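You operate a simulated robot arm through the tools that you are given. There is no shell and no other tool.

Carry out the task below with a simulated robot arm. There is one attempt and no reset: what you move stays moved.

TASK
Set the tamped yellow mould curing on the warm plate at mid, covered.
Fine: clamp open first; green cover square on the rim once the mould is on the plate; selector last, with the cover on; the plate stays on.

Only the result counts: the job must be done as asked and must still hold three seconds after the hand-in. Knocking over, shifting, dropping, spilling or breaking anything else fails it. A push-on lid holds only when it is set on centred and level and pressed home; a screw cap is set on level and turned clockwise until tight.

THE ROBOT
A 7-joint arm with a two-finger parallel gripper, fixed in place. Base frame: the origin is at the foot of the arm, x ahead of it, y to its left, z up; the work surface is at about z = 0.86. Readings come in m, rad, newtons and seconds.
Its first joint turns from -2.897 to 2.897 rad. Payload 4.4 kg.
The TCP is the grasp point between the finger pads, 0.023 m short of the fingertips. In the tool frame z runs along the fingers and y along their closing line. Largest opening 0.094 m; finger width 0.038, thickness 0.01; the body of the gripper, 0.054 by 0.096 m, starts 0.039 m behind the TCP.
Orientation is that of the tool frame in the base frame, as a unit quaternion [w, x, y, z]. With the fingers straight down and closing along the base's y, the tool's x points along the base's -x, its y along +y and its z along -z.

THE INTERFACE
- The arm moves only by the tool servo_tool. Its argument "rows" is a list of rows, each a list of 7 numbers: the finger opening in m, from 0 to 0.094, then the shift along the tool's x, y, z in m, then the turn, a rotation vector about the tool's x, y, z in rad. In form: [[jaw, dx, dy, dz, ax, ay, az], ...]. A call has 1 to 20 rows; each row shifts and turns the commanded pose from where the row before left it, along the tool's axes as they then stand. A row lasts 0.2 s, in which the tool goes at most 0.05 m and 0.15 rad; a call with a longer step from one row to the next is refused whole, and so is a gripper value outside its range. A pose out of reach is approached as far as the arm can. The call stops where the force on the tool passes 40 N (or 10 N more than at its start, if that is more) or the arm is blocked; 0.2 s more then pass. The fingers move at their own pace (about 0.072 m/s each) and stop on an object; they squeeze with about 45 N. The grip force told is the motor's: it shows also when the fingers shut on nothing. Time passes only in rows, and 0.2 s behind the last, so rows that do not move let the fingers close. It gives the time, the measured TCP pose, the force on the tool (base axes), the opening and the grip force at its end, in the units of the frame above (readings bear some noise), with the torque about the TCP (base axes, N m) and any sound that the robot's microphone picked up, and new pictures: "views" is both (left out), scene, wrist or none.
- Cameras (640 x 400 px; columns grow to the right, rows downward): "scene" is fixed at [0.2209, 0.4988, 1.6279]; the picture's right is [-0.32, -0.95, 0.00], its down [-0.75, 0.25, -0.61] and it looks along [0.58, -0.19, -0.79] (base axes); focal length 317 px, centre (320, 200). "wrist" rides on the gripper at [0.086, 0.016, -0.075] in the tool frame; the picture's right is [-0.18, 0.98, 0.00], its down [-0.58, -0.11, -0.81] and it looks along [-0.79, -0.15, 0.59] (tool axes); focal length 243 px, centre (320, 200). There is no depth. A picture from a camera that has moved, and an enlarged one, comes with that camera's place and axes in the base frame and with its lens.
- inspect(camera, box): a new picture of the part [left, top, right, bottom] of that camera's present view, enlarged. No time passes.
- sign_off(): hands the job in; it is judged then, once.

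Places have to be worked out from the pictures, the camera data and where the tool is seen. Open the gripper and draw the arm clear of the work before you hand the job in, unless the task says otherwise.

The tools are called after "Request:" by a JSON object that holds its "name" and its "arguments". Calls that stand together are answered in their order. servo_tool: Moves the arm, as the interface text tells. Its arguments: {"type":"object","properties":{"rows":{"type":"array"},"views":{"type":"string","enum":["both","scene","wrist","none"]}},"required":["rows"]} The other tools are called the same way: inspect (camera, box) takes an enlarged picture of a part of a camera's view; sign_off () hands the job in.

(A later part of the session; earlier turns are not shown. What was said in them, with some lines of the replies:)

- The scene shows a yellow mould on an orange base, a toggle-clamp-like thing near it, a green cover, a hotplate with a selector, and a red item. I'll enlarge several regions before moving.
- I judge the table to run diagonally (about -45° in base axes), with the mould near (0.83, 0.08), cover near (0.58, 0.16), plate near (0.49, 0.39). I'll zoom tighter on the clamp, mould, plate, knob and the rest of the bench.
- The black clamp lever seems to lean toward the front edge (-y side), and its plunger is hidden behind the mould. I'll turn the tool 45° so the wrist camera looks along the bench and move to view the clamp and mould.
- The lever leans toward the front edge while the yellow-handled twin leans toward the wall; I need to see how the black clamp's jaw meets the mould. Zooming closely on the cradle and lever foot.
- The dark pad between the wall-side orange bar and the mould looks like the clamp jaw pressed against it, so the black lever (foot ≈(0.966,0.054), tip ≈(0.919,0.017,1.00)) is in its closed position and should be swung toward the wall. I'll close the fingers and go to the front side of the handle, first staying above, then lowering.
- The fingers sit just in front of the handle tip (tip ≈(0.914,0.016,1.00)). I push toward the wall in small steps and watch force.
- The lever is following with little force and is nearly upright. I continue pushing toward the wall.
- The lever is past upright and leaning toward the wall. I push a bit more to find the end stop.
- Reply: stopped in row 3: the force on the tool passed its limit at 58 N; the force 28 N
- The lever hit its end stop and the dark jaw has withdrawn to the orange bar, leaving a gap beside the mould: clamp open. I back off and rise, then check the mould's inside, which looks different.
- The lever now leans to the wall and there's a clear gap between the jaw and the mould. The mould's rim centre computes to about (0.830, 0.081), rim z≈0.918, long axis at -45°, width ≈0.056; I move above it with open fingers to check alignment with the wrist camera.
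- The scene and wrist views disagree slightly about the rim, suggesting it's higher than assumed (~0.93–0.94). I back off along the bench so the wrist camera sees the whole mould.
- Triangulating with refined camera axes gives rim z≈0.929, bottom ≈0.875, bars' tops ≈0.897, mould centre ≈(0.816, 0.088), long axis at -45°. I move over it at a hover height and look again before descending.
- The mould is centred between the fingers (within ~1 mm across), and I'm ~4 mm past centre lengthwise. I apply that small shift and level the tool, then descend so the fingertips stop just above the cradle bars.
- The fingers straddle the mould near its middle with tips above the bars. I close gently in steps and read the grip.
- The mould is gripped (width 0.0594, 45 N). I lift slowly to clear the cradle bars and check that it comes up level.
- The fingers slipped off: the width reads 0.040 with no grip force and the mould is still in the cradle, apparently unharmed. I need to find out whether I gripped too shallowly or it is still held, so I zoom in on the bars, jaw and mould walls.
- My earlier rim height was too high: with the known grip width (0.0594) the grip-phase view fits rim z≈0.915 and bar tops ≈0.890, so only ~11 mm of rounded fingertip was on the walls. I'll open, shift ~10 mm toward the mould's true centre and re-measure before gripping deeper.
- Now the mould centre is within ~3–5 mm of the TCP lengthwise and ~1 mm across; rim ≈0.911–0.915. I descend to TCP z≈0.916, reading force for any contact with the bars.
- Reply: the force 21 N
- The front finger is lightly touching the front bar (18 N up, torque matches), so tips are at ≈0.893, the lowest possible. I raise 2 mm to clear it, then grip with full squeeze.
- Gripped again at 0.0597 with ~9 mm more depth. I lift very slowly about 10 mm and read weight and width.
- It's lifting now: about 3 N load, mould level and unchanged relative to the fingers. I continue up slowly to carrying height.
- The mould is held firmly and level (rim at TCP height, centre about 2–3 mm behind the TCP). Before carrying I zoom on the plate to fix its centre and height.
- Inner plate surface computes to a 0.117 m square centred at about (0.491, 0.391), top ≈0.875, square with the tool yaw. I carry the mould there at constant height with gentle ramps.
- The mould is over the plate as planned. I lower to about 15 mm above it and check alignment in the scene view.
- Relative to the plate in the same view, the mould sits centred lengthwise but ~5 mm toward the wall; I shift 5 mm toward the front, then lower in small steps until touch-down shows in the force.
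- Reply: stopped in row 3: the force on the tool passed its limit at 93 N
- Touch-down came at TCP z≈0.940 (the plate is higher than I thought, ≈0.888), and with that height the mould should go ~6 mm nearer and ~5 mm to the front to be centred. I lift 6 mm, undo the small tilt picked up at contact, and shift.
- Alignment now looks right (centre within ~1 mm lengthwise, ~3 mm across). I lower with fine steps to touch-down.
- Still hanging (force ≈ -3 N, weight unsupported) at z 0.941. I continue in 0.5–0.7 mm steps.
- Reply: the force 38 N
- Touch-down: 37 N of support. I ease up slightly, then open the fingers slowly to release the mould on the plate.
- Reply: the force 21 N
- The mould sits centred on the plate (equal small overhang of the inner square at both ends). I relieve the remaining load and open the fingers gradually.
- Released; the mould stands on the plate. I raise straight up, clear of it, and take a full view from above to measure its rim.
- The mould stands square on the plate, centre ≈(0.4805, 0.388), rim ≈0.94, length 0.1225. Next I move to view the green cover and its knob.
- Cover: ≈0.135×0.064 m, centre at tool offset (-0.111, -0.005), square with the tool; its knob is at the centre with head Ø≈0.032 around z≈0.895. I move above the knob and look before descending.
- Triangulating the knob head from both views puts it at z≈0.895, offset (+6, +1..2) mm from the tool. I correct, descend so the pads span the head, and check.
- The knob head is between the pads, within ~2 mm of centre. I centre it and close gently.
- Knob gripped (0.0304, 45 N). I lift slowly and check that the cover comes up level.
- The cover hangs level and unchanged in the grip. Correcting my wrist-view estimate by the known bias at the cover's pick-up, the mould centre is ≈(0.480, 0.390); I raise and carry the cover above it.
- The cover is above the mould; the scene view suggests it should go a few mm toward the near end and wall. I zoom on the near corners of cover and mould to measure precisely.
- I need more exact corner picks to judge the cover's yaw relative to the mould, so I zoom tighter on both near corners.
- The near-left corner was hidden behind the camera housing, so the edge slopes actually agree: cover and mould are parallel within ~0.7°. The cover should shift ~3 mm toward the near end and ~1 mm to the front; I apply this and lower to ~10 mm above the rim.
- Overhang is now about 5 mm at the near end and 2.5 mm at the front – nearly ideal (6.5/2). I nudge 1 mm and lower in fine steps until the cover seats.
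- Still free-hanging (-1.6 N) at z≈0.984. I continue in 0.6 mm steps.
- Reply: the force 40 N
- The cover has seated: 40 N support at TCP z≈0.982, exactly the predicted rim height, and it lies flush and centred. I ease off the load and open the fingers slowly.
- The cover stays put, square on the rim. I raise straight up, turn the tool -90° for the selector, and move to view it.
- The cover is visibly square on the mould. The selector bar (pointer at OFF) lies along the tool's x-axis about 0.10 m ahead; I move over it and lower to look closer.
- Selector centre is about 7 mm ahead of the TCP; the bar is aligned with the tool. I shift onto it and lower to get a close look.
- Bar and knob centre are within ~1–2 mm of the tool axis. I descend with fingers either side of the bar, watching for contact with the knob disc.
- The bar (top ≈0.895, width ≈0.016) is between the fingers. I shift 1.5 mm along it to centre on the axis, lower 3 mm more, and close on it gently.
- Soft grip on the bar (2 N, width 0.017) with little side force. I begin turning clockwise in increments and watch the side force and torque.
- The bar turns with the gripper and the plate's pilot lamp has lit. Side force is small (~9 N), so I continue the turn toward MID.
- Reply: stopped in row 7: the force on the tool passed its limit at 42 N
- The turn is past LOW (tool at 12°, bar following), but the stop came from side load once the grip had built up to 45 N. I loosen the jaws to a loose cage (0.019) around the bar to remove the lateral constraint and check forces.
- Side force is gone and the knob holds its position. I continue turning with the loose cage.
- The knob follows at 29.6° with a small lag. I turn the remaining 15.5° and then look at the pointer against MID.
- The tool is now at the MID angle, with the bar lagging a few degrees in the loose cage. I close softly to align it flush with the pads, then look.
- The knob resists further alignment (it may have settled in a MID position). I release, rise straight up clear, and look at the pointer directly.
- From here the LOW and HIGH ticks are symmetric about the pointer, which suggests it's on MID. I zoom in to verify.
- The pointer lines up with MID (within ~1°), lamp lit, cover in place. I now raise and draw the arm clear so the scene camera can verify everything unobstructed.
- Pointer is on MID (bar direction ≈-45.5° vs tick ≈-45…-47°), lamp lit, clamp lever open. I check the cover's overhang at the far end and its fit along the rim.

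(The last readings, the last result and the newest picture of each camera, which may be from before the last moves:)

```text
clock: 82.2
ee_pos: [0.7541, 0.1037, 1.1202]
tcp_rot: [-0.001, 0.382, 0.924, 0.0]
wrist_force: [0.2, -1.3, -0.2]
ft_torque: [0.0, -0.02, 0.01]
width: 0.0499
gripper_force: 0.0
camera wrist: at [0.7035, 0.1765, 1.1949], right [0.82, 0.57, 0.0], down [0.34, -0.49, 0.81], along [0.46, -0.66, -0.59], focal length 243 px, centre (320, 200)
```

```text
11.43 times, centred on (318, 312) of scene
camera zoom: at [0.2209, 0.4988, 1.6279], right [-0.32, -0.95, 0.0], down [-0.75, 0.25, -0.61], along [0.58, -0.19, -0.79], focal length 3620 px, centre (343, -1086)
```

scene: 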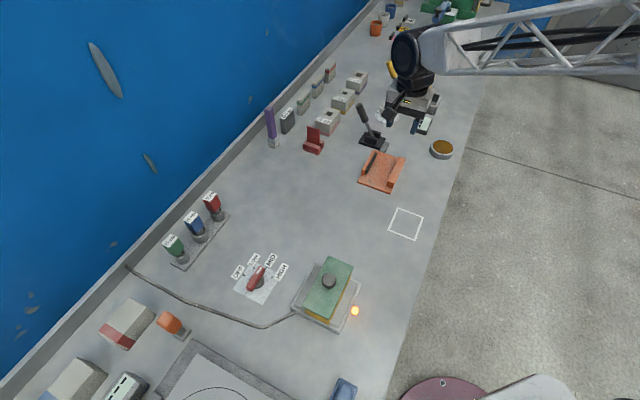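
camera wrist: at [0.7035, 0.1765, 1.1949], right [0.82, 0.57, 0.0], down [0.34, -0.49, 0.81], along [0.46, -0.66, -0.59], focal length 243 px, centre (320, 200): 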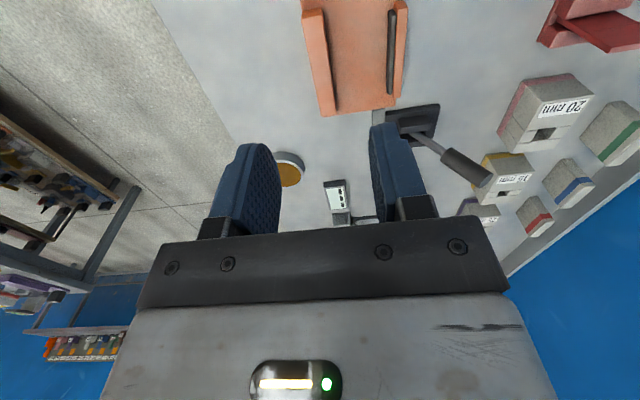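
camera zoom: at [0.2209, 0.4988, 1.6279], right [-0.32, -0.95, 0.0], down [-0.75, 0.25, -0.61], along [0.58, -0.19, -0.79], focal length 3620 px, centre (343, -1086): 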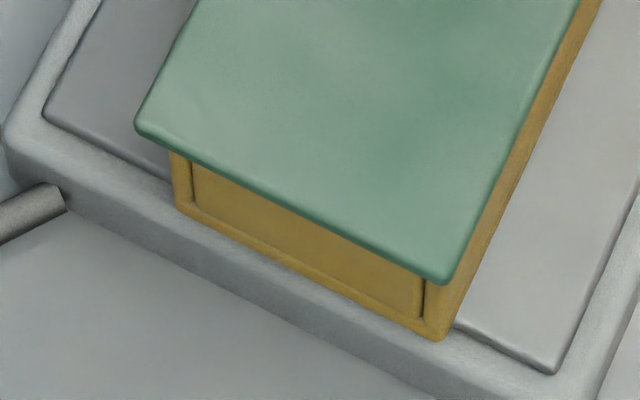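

Everything checks: mould centred on the plate, cover square (within ~1–2 mm) on its rim, pointer on MID with the lamp lit, clamp lever open. I open the gripper fully, and lift a little further clear.

Request:
{"name": "servo_tool", "arguments": {"rows": [[0.094, 0, 0, -0.02, 0, 0, 0], [0.094, 0, 0, -0.02, 0, 0, 0], [0.094, 0, 0, 0, 0, 0, 0], [0.094, 0, 0, 0, 0, 0, 0]], "views": "scene"}}

```text
clock: 83.2
ee_pos: [0.7523, 0.1029, 1.1588]
tcp_rot: [0.0, 0.382, 0.924, 0.0]
wrist_force: [0.3, 0.6, -0.1]
ft_torque: [0.02, 0.0, -0.01]
width: 0.094
gripper_force: 0.0
```

scene: 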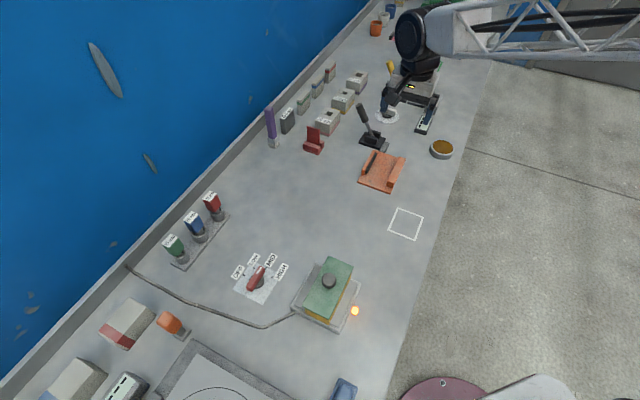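

The arm is clear with the gripper open, the scene is stable and matches the task, so I hand the job in.

Request:
{"name": "sign_off", "arguments": {}}

```text
The job is handed in.
```

The yellow mould is on the warm plate with the green cover on and the selector at MID. I signed off with the pilot lamp lit. I don't have a verdict back, so what follows is from my own readings and the last pictures.

- **Clamp:** I swung the black lever to its end stop before touching the mould. The jaw drew back and the lever stayed open.
- **Mould:** it sits level on the plate. It is centred to about 1 mm along its length and about 5 mm toward the front across it.
- **Cover:** it lies flat on the rim, parallel to the mould. It is off centre by about 1 mm lengthwise and 1.7 mm across.
- **Selector:** I turned it last, with the cover already on. The pointer is within about 2° of the MID mark.

Three things did not go cleanly:

- **First lift:** my first grip was too shallow and the fingers slipped off. The mould ended up seated in its cradle, about 3 mm toward the wall. It looked unharmed, but it may have lifted slightly and settled back before I regripped deeper.
- **First touch-down:** I misjudged the plate's height, so the mould met it with a brief 93 N spike. I lifted, re-centred and set it down again gently.
- **Selector turn:** the turn stopped once partway when side force reached 42 N. I loosened the grip and finished it without force.

The arm is clear of the work with the gripper open. I saw nothing else on the bench moved.
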